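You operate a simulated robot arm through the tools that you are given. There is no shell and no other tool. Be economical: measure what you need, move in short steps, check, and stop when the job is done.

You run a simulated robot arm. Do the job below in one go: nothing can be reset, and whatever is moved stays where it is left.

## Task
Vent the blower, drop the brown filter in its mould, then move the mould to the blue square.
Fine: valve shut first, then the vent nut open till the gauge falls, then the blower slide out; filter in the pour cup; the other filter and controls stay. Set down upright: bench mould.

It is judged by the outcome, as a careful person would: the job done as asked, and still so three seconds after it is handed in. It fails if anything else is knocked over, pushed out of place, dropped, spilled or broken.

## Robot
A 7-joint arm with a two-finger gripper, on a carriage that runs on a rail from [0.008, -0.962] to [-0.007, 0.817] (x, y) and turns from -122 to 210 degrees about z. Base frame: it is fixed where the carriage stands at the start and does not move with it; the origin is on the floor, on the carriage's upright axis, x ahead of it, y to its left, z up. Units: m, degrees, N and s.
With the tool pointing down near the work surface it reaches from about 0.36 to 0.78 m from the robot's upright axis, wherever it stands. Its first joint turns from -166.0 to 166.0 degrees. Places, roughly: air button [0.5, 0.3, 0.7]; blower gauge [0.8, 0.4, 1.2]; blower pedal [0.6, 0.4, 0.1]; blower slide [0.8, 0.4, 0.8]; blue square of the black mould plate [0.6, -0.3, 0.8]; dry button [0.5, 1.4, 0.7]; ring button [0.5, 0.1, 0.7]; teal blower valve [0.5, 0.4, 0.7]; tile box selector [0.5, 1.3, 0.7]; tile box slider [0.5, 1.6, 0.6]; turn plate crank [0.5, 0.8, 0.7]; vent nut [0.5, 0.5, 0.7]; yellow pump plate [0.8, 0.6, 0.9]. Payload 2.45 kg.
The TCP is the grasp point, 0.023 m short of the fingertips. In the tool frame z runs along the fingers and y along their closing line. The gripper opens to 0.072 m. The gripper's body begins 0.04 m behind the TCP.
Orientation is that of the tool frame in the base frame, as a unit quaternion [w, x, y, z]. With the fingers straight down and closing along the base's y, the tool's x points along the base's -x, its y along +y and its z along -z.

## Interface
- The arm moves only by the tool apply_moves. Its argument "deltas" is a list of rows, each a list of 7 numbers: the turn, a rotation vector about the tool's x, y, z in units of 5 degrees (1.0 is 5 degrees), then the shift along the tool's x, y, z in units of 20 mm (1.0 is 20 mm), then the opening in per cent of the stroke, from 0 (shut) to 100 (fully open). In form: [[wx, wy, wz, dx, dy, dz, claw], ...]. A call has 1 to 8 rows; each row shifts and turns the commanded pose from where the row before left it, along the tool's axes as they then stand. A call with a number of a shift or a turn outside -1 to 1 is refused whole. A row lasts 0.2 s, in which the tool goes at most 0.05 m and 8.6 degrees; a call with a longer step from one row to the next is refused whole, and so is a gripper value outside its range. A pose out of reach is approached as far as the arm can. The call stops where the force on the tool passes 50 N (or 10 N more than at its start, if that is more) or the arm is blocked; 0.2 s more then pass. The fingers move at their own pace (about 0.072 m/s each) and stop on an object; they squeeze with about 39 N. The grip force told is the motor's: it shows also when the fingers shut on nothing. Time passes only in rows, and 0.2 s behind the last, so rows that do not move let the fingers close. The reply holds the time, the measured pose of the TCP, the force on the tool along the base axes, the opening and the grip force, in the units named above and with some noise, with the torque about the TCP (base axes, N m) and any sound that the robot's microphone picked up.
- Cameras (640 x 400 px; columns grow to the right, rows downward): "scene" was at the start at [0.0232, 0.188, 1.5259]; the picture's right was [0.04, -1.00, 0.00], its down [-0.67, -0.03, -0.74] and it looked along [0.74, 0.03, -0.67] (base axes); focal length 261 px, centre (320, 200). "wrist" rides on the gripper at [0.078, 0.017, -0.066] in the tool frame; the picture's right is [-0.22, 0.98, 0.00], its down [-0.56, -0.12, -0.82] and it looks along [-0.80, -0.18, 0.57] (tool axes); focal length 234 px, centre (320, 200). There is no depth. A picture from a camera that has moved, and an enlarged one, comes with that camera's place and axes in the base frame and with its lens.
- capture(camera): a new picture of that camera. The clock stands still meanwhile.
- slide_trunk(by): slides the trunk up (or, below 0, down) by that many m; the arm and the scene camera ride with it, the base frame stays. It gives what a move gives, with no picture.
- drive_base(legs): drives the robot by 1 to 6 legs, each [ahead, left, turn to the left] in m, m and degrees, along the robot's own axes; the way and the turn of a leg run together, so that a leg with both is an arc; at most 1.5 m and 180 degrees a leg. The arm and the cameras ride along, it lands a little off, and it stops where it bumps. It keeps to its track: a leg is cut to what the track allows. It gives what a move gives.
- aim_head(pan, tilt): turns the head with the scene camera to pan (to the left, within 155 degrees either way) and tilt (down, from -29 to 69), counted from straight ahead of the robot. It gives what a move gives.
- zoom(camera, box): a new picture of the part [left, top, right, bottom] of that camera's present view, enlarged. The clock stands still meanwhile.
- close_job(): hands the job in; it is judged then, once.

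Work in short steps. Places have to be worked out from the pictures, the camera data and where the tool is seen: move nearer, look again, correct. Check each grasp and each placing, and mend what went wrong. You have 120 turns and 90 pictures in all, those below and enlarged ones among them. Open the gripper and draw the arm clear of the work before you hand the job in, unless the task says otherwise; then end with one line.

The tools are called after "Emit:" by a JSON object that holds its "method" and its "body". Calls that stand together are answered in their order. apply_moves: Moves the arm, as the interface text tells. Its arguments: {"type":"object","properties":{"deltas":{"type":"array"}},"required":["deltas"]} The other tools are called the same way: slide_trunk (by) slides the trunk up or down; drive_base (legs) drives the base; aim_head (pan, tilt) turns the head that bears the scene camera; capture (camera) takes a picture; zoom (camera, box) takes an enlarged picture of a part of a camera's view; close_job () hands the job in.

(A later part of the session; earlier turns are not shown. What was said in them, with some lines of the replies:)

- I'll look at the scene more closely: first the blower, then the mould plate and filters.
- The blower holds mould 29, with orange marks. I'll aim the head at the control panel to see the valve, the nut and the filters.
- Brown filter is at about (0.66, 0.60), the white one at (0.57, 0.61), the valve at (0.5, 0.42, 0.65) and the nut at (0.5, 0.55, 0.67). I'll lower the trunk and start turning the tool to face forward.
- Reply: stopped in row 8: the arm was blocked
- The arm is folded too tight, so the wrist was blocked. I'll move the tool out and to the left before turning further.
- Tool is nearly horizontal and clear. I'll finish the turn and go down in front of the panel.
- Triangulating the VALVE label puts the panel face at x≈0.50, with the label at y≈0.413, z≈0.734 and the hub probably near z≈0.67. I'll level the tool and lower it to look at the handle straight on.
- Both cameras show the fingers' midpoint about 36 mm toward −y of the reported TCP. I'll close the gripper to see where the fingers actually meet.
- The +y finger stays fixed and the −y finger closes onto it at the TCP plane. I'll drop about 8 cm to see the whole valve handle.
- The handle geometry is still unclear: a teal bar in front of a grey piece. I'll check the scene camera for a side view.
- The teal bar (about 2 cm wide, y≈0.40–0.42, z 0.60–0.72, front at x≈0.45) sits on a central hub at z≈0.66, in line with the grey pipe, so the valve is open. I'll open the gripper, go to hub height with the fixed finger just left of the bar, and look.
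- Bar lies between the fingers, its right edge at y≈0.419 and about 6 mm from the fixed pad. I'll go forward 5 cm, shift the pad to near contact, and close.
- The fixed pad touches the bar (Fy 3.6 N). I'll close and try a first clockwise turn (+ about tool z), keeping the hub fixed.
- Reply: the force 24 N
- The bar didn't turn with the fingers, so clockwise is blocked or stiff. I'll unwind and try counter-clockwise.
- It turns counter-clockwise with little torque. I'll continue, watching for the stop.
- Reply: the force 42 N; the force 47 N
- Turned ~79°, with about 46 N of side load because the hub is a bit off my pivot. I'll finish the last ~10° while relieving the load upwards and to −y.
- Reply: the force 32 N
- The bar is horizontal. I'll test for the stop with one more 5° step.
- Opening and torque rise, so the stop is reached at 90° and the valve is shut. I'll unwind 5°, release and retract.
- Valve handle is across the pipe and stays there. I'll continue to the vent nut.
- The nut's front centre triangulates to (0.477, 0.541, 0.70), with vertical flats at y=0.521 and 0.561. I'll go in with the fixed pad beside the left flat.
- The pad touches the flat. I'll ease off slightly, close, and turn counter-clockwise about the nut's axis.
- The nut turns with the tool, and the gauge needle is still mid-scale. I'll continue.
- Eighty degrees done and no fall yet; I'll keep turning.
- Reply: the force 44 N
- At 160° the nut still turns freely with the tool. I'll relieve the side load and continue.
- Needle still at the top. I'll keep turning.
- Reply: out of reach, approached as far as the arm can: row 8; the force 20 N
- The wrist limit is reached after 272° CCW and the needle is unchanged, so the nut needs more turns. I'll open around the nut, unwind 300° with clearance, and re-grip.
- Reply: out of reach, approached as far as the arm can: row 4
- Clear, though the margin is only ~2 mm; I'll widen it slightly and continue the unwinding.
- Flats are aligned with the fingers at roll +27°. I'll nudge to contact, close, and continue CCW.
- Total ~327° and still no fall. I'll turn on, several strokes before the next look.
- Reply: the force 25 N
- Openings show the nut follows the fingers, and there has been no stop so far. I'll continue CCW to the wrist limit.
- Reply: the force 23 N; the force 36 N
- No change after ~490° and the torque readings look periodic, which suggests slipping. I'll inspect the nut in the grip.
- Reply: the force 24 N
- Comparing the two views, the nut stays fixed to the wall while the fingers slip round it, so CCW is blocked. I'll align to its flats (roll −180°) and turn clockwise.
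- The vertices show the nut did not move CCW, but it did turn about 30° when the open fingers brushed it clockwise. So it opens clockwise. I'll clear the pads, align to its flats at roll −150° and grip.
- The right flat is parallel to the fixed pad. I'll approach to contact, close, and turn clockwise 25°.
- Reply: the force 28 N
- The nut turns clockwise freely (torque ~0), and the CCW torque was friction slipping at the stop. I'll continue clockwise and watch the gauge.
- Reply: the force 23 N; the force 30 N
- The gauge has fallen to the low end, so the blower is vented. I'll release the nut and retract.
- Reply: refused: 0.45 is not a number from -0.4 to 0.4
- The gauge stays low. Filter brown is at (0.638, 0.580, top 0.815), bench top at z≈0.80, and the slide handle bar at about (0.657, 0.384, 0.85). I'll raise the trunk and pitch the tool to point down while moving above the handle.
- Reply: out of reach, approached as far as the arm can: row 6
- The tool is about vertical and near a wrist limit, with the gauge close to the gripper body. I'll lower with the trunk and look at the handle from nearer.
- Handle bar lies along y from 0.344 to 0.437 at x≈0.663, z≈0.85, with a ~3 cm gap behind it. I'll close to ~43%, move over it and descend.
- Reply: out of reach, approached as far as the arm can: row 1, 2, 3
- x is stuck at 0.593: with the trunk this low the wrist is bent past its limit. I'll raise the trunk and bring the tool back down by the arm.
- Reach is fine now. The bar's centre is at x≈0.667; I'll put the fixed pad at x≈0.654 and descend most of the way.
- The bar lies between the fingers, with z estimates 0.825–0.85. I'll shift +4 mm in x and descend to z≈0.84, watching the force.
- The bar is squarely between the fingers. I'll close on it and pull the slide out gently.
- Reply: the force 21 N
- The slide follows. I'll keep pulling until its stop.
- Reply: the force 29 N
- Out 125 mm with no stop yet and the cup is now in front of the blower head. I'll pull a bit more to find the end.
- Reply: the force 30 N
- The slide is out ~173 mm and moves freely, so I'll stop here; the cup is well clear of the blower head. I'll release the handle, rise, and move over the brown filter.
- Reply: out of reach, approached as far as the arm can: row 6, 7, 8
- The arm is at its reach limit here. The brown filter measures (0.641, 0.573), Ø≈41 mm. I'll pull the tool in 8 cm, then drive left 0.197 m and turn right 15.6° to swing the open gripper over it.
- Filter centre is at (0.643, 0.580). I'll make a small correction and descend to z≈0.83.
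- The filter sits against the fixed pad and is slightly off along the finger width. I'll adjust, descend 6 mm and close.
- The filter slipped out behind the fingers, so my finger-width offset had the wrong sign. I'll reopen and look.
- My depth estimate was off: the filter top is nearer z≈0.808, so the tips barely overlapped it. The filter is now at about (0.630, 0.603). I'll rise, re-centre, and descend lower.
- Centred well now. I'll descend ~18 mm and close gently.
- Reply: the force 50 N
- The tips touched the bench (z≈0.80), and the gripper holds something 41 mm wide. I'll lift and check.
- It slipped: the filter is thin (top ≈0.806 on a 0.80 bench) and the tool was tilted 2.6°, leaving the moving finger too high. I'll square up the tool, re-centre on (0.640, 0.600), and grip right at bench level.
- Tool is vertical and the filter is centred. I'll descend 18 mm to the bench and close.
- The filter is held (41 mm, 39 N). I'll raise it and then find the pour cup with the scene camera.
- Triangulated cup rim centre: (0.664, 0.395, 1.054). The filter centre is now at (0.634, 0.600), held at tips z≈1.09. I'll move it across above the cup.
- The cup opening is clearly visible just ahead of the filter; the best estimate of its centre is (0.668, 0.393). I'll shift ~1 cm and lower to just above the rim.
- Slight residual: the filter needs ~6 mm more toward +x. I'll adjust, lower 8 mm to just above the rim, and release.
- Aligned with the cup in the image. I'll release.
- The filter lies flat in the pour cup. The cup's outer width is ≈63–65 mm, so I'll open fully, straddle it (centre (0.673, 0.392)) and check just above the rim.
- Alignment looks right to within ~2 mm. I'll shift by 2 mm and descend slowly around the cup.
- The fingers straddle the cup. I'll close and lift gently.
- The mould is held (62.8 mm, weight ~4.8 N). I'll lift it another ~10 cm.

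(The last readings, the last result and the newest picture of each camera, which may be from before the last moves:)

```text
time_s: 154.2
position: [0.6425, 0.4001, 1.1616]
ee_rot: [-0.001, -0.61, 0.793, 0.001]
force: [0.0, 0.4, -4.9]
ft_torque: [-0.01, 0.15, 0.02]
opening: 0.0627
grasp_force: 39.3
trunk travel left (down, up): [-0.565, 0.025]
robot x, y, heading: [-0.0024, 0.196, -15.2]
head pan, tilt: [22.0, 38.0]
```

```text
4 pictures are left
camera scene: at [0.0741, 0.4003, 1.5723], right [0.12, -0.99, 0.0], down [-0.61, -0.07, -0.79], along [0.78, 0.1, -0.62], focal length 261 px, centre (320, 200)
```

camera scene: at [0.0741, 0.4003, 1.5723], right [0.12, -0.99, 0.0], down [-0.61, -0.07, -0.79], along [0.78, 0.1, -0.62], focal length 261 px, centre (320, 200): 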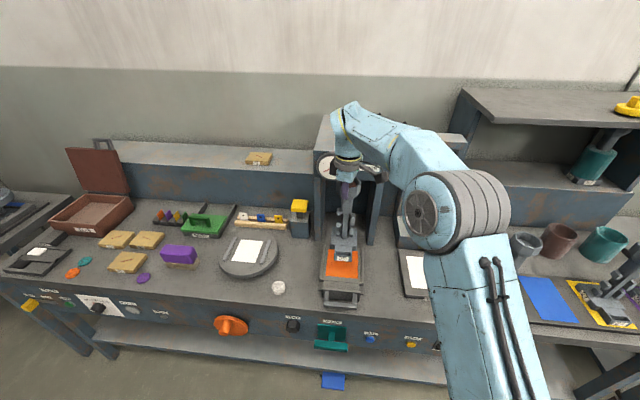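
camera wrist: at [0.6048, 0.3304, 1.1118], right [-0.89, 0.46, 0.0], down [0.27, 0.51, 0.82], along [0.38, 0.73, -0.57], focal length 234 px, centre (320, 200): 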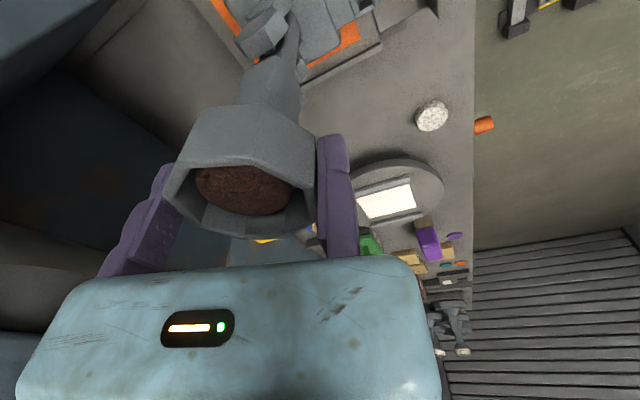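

The mould hangs upright and the filter is inside. Blue square's centre is about (0.622, −0.260). I'll draw the mould back in front of the other items before driving.

Emit:
{"method": "apply_moves", "body": {"deltas": [[0, 0, 0, 0.12, 0.45, 0, 20], [0, 0, 0, 0.241, 0.896, 0, 20], [0, 0, 0, 0.241, 0.896, 0, 20], [0, 0, 0, 0.241, 0.896, 0, 20], [0, 0, 0, 0.241, 0.896, 0, 20], [0, 0, 0, 0.241, 0.896, 0, 20], [0, 0, 0, 0.241, 0.896, 0, 20], [0, 0, 0, 0.241, 0.896, 0, 20]]}}

Emit:
{"method": "apply_moves", "body": {"deltas": [[0, 0, 0, 0.241, 0.896, 0, 20], [0, 0, 0, 0.241, 0.896, 0, 20], [0, 0, 0, 0.241, 0.896, 0, 20], [0, 0, 0, 0.241, 0.896, 0, 20], [0, 0, 0, 0.12, 0.45, 0, 20], [0, 0, 0, 0, 0, 0, 20]]}}

```text
time_s: 156.0
position: [0.5044, 0.398, 1.1604]
ee_rot: [0.0, -0.61, 0.793, 0.0]
force: [-0.2, 0.0, -4.2]
ft_torque: [0.02, 0.13, -0.01]
opening: 0.063
grasp_force: 39.4
trunk travel left (down, up): [-0.565, 0.025]
robot x, y, heading: [0.0013, 0.1996, -15.0]
head pan, tilt: [22.0, 38.0]
```

```text
time_s: 157.4
position: [0.4204, 0.4, 1.159]
ee_rot: [0.001, -0.609, 0.793, 0.0]
force: [-0.5, 0.2, -4.2]
ft_torque: [0.03, 0.12, 0.0]
opening: 0.0627
grasp_force: 38.6
trunk travel left (down, up): [-0.565, 0.025]
robot x, y, heading: [0.0001, 0.1955, -14.9]
head pan, tilt: [22.0, 38.0]
```

Mould axis is at (0.451, 0.392). I'll drive −0.652 m along y, keeping the heading.

Emit:
{"method": "drive_base", "body": {"legs": [[0.0845, -0.315, 0], [0.0845, -0.315, 0]]}}

Emit:
{"method": "capture", "body": {"camera": "scene"}}

```text
time_s: 161.3
position: [0.426, -0.2485, 1.1603]
ee_rot: [0.001, -0.611, 0.792, 0.0]
force: [0.0, -0.5, -4.9]
ft_torque: [0.04, 0.12, 0.03]
opening: 0.0625
grasp_force: 38.9
trunk travel left (down, up): [-0.565, 0.025]
robot x, y, heading: [0.0044, -0.4516, -14.5]
head pan, tilt: [22.0, 38.0]
```

```text
3 pictures are left
camera scene: at [0.0789, -0.2484, 1.5723], right [0.12, -0.99, 0.0], down [-0.61, -0.08, -0.79], along [0.78, 0.1, -0.62], focal length 261 px, centre (320, 200)
```

scene: 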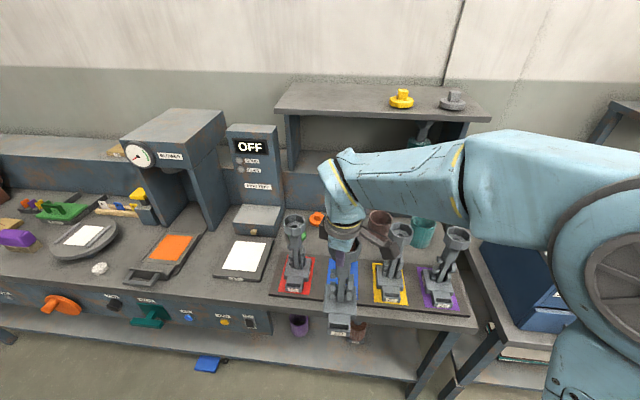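

Neighbouring cups are at (0.626, −0.102) and (0.613, −0.402), so the blue slot's cup position is about (0.622, −0.254). I'll extend the mould there, still raised.

Emit:
{"method": "apply_moves", "body": {"deltas": [[0, 0, 0, -0.124, -0.44, 0, 20], [0, 0, 0, -0.248, -0.887, 0, 20], [0, 0, 0, -0.248, -0.887, 0, 20], [0, 0, 0, -0.248, -0.887, 0, 20], [0, 0, 0, -0.248, -0.887, 0, 20], [0, 0, 0, -0.248, -0.887, 0, 20], [0, 0, 0, -0.248, -0.887, 0, 20], [0, 0, 0, -0.248, -0.887, 0, 20]]}}

Emit:
{"method": "apply_moves", "body": {"deltas": [[0, 0, 0, -0.248, -0.887, 0, 20], [0, 0, 0, -0.124, -0.44, 0, 20], [0, 0, 0, 0, 0, 0, 20]]}}

Emit:
{"method": "zoom", "body": {"camera": "scene", "box": [250, 160, 450, 330]}}

```text
time_s: 163.1
position: [0.5631, -0.2453, 1.1607]
ee_rot: [-0.001, -0.612, 0.791, 0.001]
force: [0.7, 0.1, -5.9]
ft_torque: [0.01, 0.13, -0.04]
opening: 0.0624
grasp_force: 39.0
trunk travel left (down, up): [-0.565, 0.025]
robot x, y, heading: [0.0028, -0.4527, -14.7]
head pan, tilt: [22.0, 38.0]
```

```text
time_s: 163.9
position: [0.5924, -0.2456, 1.1612]
ee_rot: [-0.001, -0.611, 0.792, 0.0]
force: [0.8, 0.6, -5.0]
ft_torque: [0.03, 0.16, 0.02]
opening: 0.0628
grasp_force: 39.3
trunk travel left (down, up): [-0.565, 0.025]
robot x, y, heading: [0.0027, -0.4531, -14.8]
head pan, tilt: [22.0, 38.0]
```

```text
2.35 times, centred on (350, 245) of scene
camera zoom: at [0.0789, -0.2482, 1.5723], right [0.12, -0.99, 0.0], down [-0.61, -0.08, -0.79], along [0.78, 0.1, -0.62], focal length 614 px, centre (249, 94)
```

zoom: 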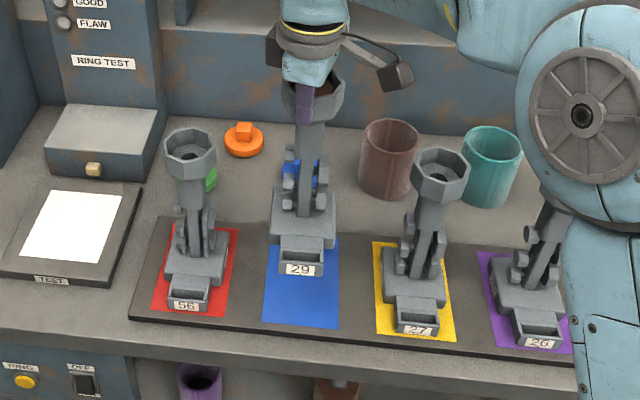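

Mould is centred over the blue square, about 1 cm toward the front and 6 mm to the left. I'll correct and lower most of the way.

Emit:
{"method": "apply_moves", "body": {"deltas": [[0, 0, 0, 0.16, -0.56, 0, 20], [0, 0, 0, 0, 0, 0.7, 20], [0, 0, 0, 0, 0, 0.8, 20], [0, 0, 0, 0, 0, 0.8, 20], [0, 0, 0, 0, 0, 0.8, 20], [0, 0, 0, 0, 0, 0.8, 20], [0, 0, 0, 0, 0, 0.5, 20], [0, 0, 0, 0, 0, 0, 20]]}}

Emit:
{"method": "apply_moves", "body": {"deltas": [[0, 0, 0, 0, 0, 0.2, 20], [0, 0, 0, 0, 0, 0.2, 20], [0, 0, 0, 0, 0, 0.15, 20], [0, 0, 0, 0, 0, 0, 20]]}}

```text
time_s: 165.7
position: [0.6016, -0.2506, 1.0714]
ee_rot: [-0.001, -0.611, 0.792, 0.0]
force: [-0.8, -0.5, -4.4]
ft_torque: [0.03, 0.1, -0.02]
opening: 0.0625
grasp_force: 38.6
trunk travel left (down, up): [-0.565, 0.025]
robot x, y, heading: [0.0035, -0.4526, -14.9]
head pan, tilt: [22.0, 38.0]
```

```text
time_s: 166.7
position: [0.6007, -0.2511, 1.0612]
ee_rot: [-0.001, -0.611, 0.792, 0.0]
force: [-0.4, 0.0, -4.3]
ft_torque: [0.04, 0.14, -0.04]
opening: 0.0623
grasp_force: 38.7
trunk travel left (down, up): [-0.565, 0.025]
robot x, y, heading: [0.0007, -0.4511, -14.8]
head pan, tilt: [22.0, 38.0]
```

Still hanging free at z=1.061. I'll step down until the load comes off.

Emit:
{"method": "apply_moves", "body": {"deltas": [[0, 0, 0, 0, 0, 0.15, 20], [0, 0, 0, 0, 0, 0.15, 20], [0, 0, 0, 0, 0, 0.15, 20], [0, 0, 0, 0, 0, 0, 20]]}}

```text
time_s: 167.7
position: [0.6017, -0.2508, 1.0504]
ee_rot: [-0.001, -0.612, 0.791, 0.0]
force: [0.6, -0.1, -5.2]
ft_torque: [0.05, 0.13, 0.01]
opening: 0.0623
grasp_force: 39.0
trunk travel left (down, up): [-0.565, 0.025]
robot x, y, heading: [0.0007, -0.4562, -14.9]
head pan, tilt: [22.0, 38.0]
```

Emit:
{"method": "apply_moves", "body": {"deltas": [[0, 0, 0, 0, 0, 0.12, 20], [0, 0, 0, 0, 0, 0.12, 20], [0, 0, 0, 0, 0, 0, 20]]}}

Emit:
{"method": "apply_moves", "body": {"deltas": [[0, 0, 0, 0, 0, 0.1, 20], [0, 0, 0, 0, 0, 0, 20]]}}

```text
time_s: 168.5
position: [0.6008, -0.2516, 1.0472]
ee_rot: [-0.001, -0.611, 0.792, 0.0]
force: [-0.1, -0.1, -5.3]
ft_torque: [-0.01, 0.13, -0.01]
opening: 0.0623
grasp_force: 38.9
trunk travel left (down, up): [-0.565, 0.025]
robot x, y, heading: [0.006, -0.4511, -14.6]
head pan, tilt: [22.0, 38.0]
```

```text
time_s: 169.1
position: [0.6012, -0.2501, 1.0444]
ee_rot: [-0.001, -0.611, 0.792, 0.001]
force: [-1.2, 1.1, -4.2]
ft_torque: [0.04, 0.09, -0.01]
opening: 0.0625
grasp_force: 39.0
trunk travel left (down, up): [-0.565, 0.025]
robot x, y, heading: [0.0038, -0.4518, -14.7]
head pan, tilt: [22.0, 38.0]
```

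Emit:
{"method": "apply_moves", "body": {"deltas": [[0, 0, 0, 0, 0, 0.1, 20], [0, 0, 0, 0, 0, 0.1, 20], [0, 0, 0, 0, 0, 0, 20]]}}

Emit:
{"method": "apply_moves", "body": {"deltas": [[0, 0, 0, 0, 0, 0.08, 20], [0, 0, 0, 0, 0, 0, 20]]}}

```text
time_s: 169.9
position: [0.6013, -0.2506, 1.0419]
ee_rot: [0.002, -0.611, 0.792, 0.0]
force: [-0.2, -0.6, 11.6]
ft_torque: [-0.67, 0.27, -0.27]
opening: 0.0619
grasp_force: 38.9
trunk travel left (down, up): [-0.565, 0.025]
robot x, y, heading: [0.0023, -0.4529, -14.6]
head pan, tilt: [22.0, 38.0]
```

```text
time_s: 170.5
position: [0.6009, -0.2496, 1.0412]
ee_rot: [0.003, -0.61, 0.792, -0.001]
force: [3.9, 1.3, 27.5]
ft_torque: [-0.47, -0.53, -0.46]
opening: 0.0623
grasp_force: 38.9
trunk travel left (down, up): [-0.565, 0.025]
robot x, y, heading: [0.0035, -0.4495, -15.1]
head pan, tilt: [22.0, 38.0]
```

Contact at z≈1.042. I'll ease off the press, open, and look before withdrawing.

Emit:
{"method": "apply_moves", "body": {"deltas": [[0, 0, 0, 0, 0, -0.1, 20], [0, 0, 0, 0, 0, 0, 20], [0, 0, 0, 0, 0, 0, 90], [0, 0, 0, 0, 0, 0, 96], [0, 0, 0, 0, 0.1, 0, 100], [0, 0, 0, 0, 0.06, 0, 100], [0, 0, 0, 0, 0, 0, 100]]}}

Emit:
{"method": "apply_moves", "body": {"deltas": [[0, 0, 0, 0, 0, -0.3, 100], [0, 0, 0, 0, 0, -0.4, 100], [0, 0, 0, 0, 0, -0.5, 100], [0, 0, 0, 0, 0, -0.7, 100], [0, 0, 0, 0, 0, -1, 100], [0, 0, 0, 0, 0, -1, 100], [0, 0, 0, 0, 0, -1, 100], [0, 0, 0, 0, 0, -1, 100]]}}

Emit:
{"method": "capture", "body": {"camera": "scene"}}

```text
time_s: 172.1
position: [0.5972, -0.2497, 1.0421]
ee_rot: [0.0, -0.611, 0.792, 0.0]
force: [0.0, -0.5, 0.0]
ft_torque: [0.02, 0.0, -0.02]
opening: 0.0722
grasp_force: 0.1
trunk travel left (down, up): [-0.565, 0.025]
robot x, y, heading: [0.0054, -0.452, -14.9]
head pan, tilt: [22.0, 38.0]
```

```text
time_s: 173.9
position: [0.5963, -0.2485, 1.1581]
ee_rot: [0.0, -0.611, 0.791, 0.0]
force: [0.8, 0.5, -0.6]
ft_torque: [0.01, -0.01, 0.0]
opening: 0.072
grasp_force: 0.0
trunk travel left (down, up): [-0.565, 0.025]
robot x, y, heading: [0.0045, -0.4537, -14.9]
head pan, tilt: [22.0, 38.0]
```

```text
1 pictures are left
camera scene: at [0.0786, -0.2483, 1.5723], right [0.12, -0.99, 0.0], down [-0.61, -0.08, -0.79], along [0.78, 0.1, -0.62], focal length 261 px, centre (320, 200)
```

scene: 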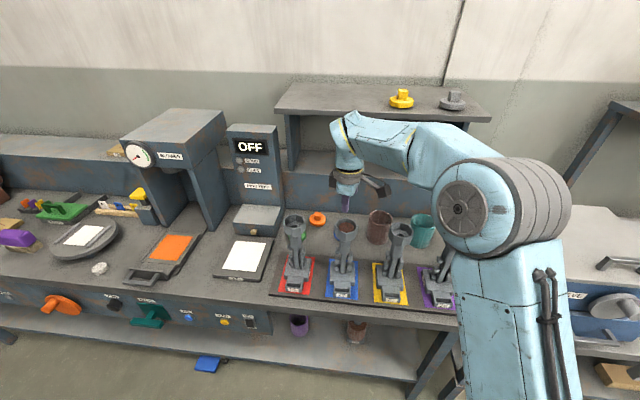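

Mould 29 stands upright on the blue square with the brown filter in its cup. I'll draw the arm back clear and take a final check.

Emit:
{"method": "apply_moves", "body": {"deltas": [[0, 0, 0, 0.1, 0.4, -0.8, 100], [0, 0, 0, 0.24, 0.9, 0, 100], [0, 0, 0, 0.24, 0.9, 0, 100], [0, 0, 0, 0.24, 0.9, 0, 100], [0, 0, 0, 0.24, 0.9, 0, 100], [0, 0, 0, 0.24, 0.9, 0, 100], [0, 0, 0, 0.24, 0.9, 0, 100], [0, 0, 0, 0.24, 0.9, 0, 100]]}}

Emit:
{"method": "zoom", "body": {"camera": "scene", "box": [90, 130, 470, 340]}}

```text
time_s: 175.7
position: [0.4563, -0.2499, 1.1748]
ee_rot: [-0.001, -0.611, 0.792, 0.001]
force: [-0.4, -0.1, -0.1]
ft_torque: [-0.02, 0.01, 0.02]
opening: 0.0719
grasp_force: 0.1
trunk travel left (down, up): [-0.565, 0.025]
robot x, y, heading: [0.0024, -0.4552, -14.7]
head pan, tilt: [22.0, 38.0]
```

```text
1.68 times, centred on (280, 235) of scene
camera zoom: at [0.0786, -0.2483, 1.5723], right [0.12, -0.99, 0.0], down [-0.61, -0.08, -0.79], along [0.78, 0.1, -0.62], focal length 439 px, centre (387, 141)
```

zoom: 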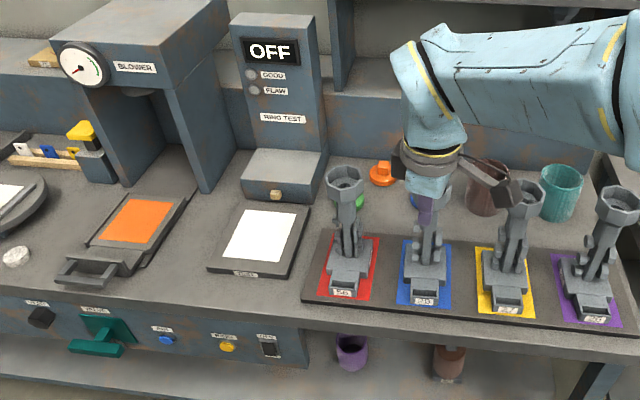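

The final picture shows the gauge low, the valve across its pipe, the slide out, the mould upright on blue and the arm clear. I'll hand it in.

Emit:
{"method": "close_job", "body": {}}

```text
The job is handed in.
```

The blower is vented, the brown filter is in mould 29's pour cup, and mould 29 stands upright on the blue square. The valve is shut, the vent nut open, the gauge down and the slide out, and the white filter was not touched.
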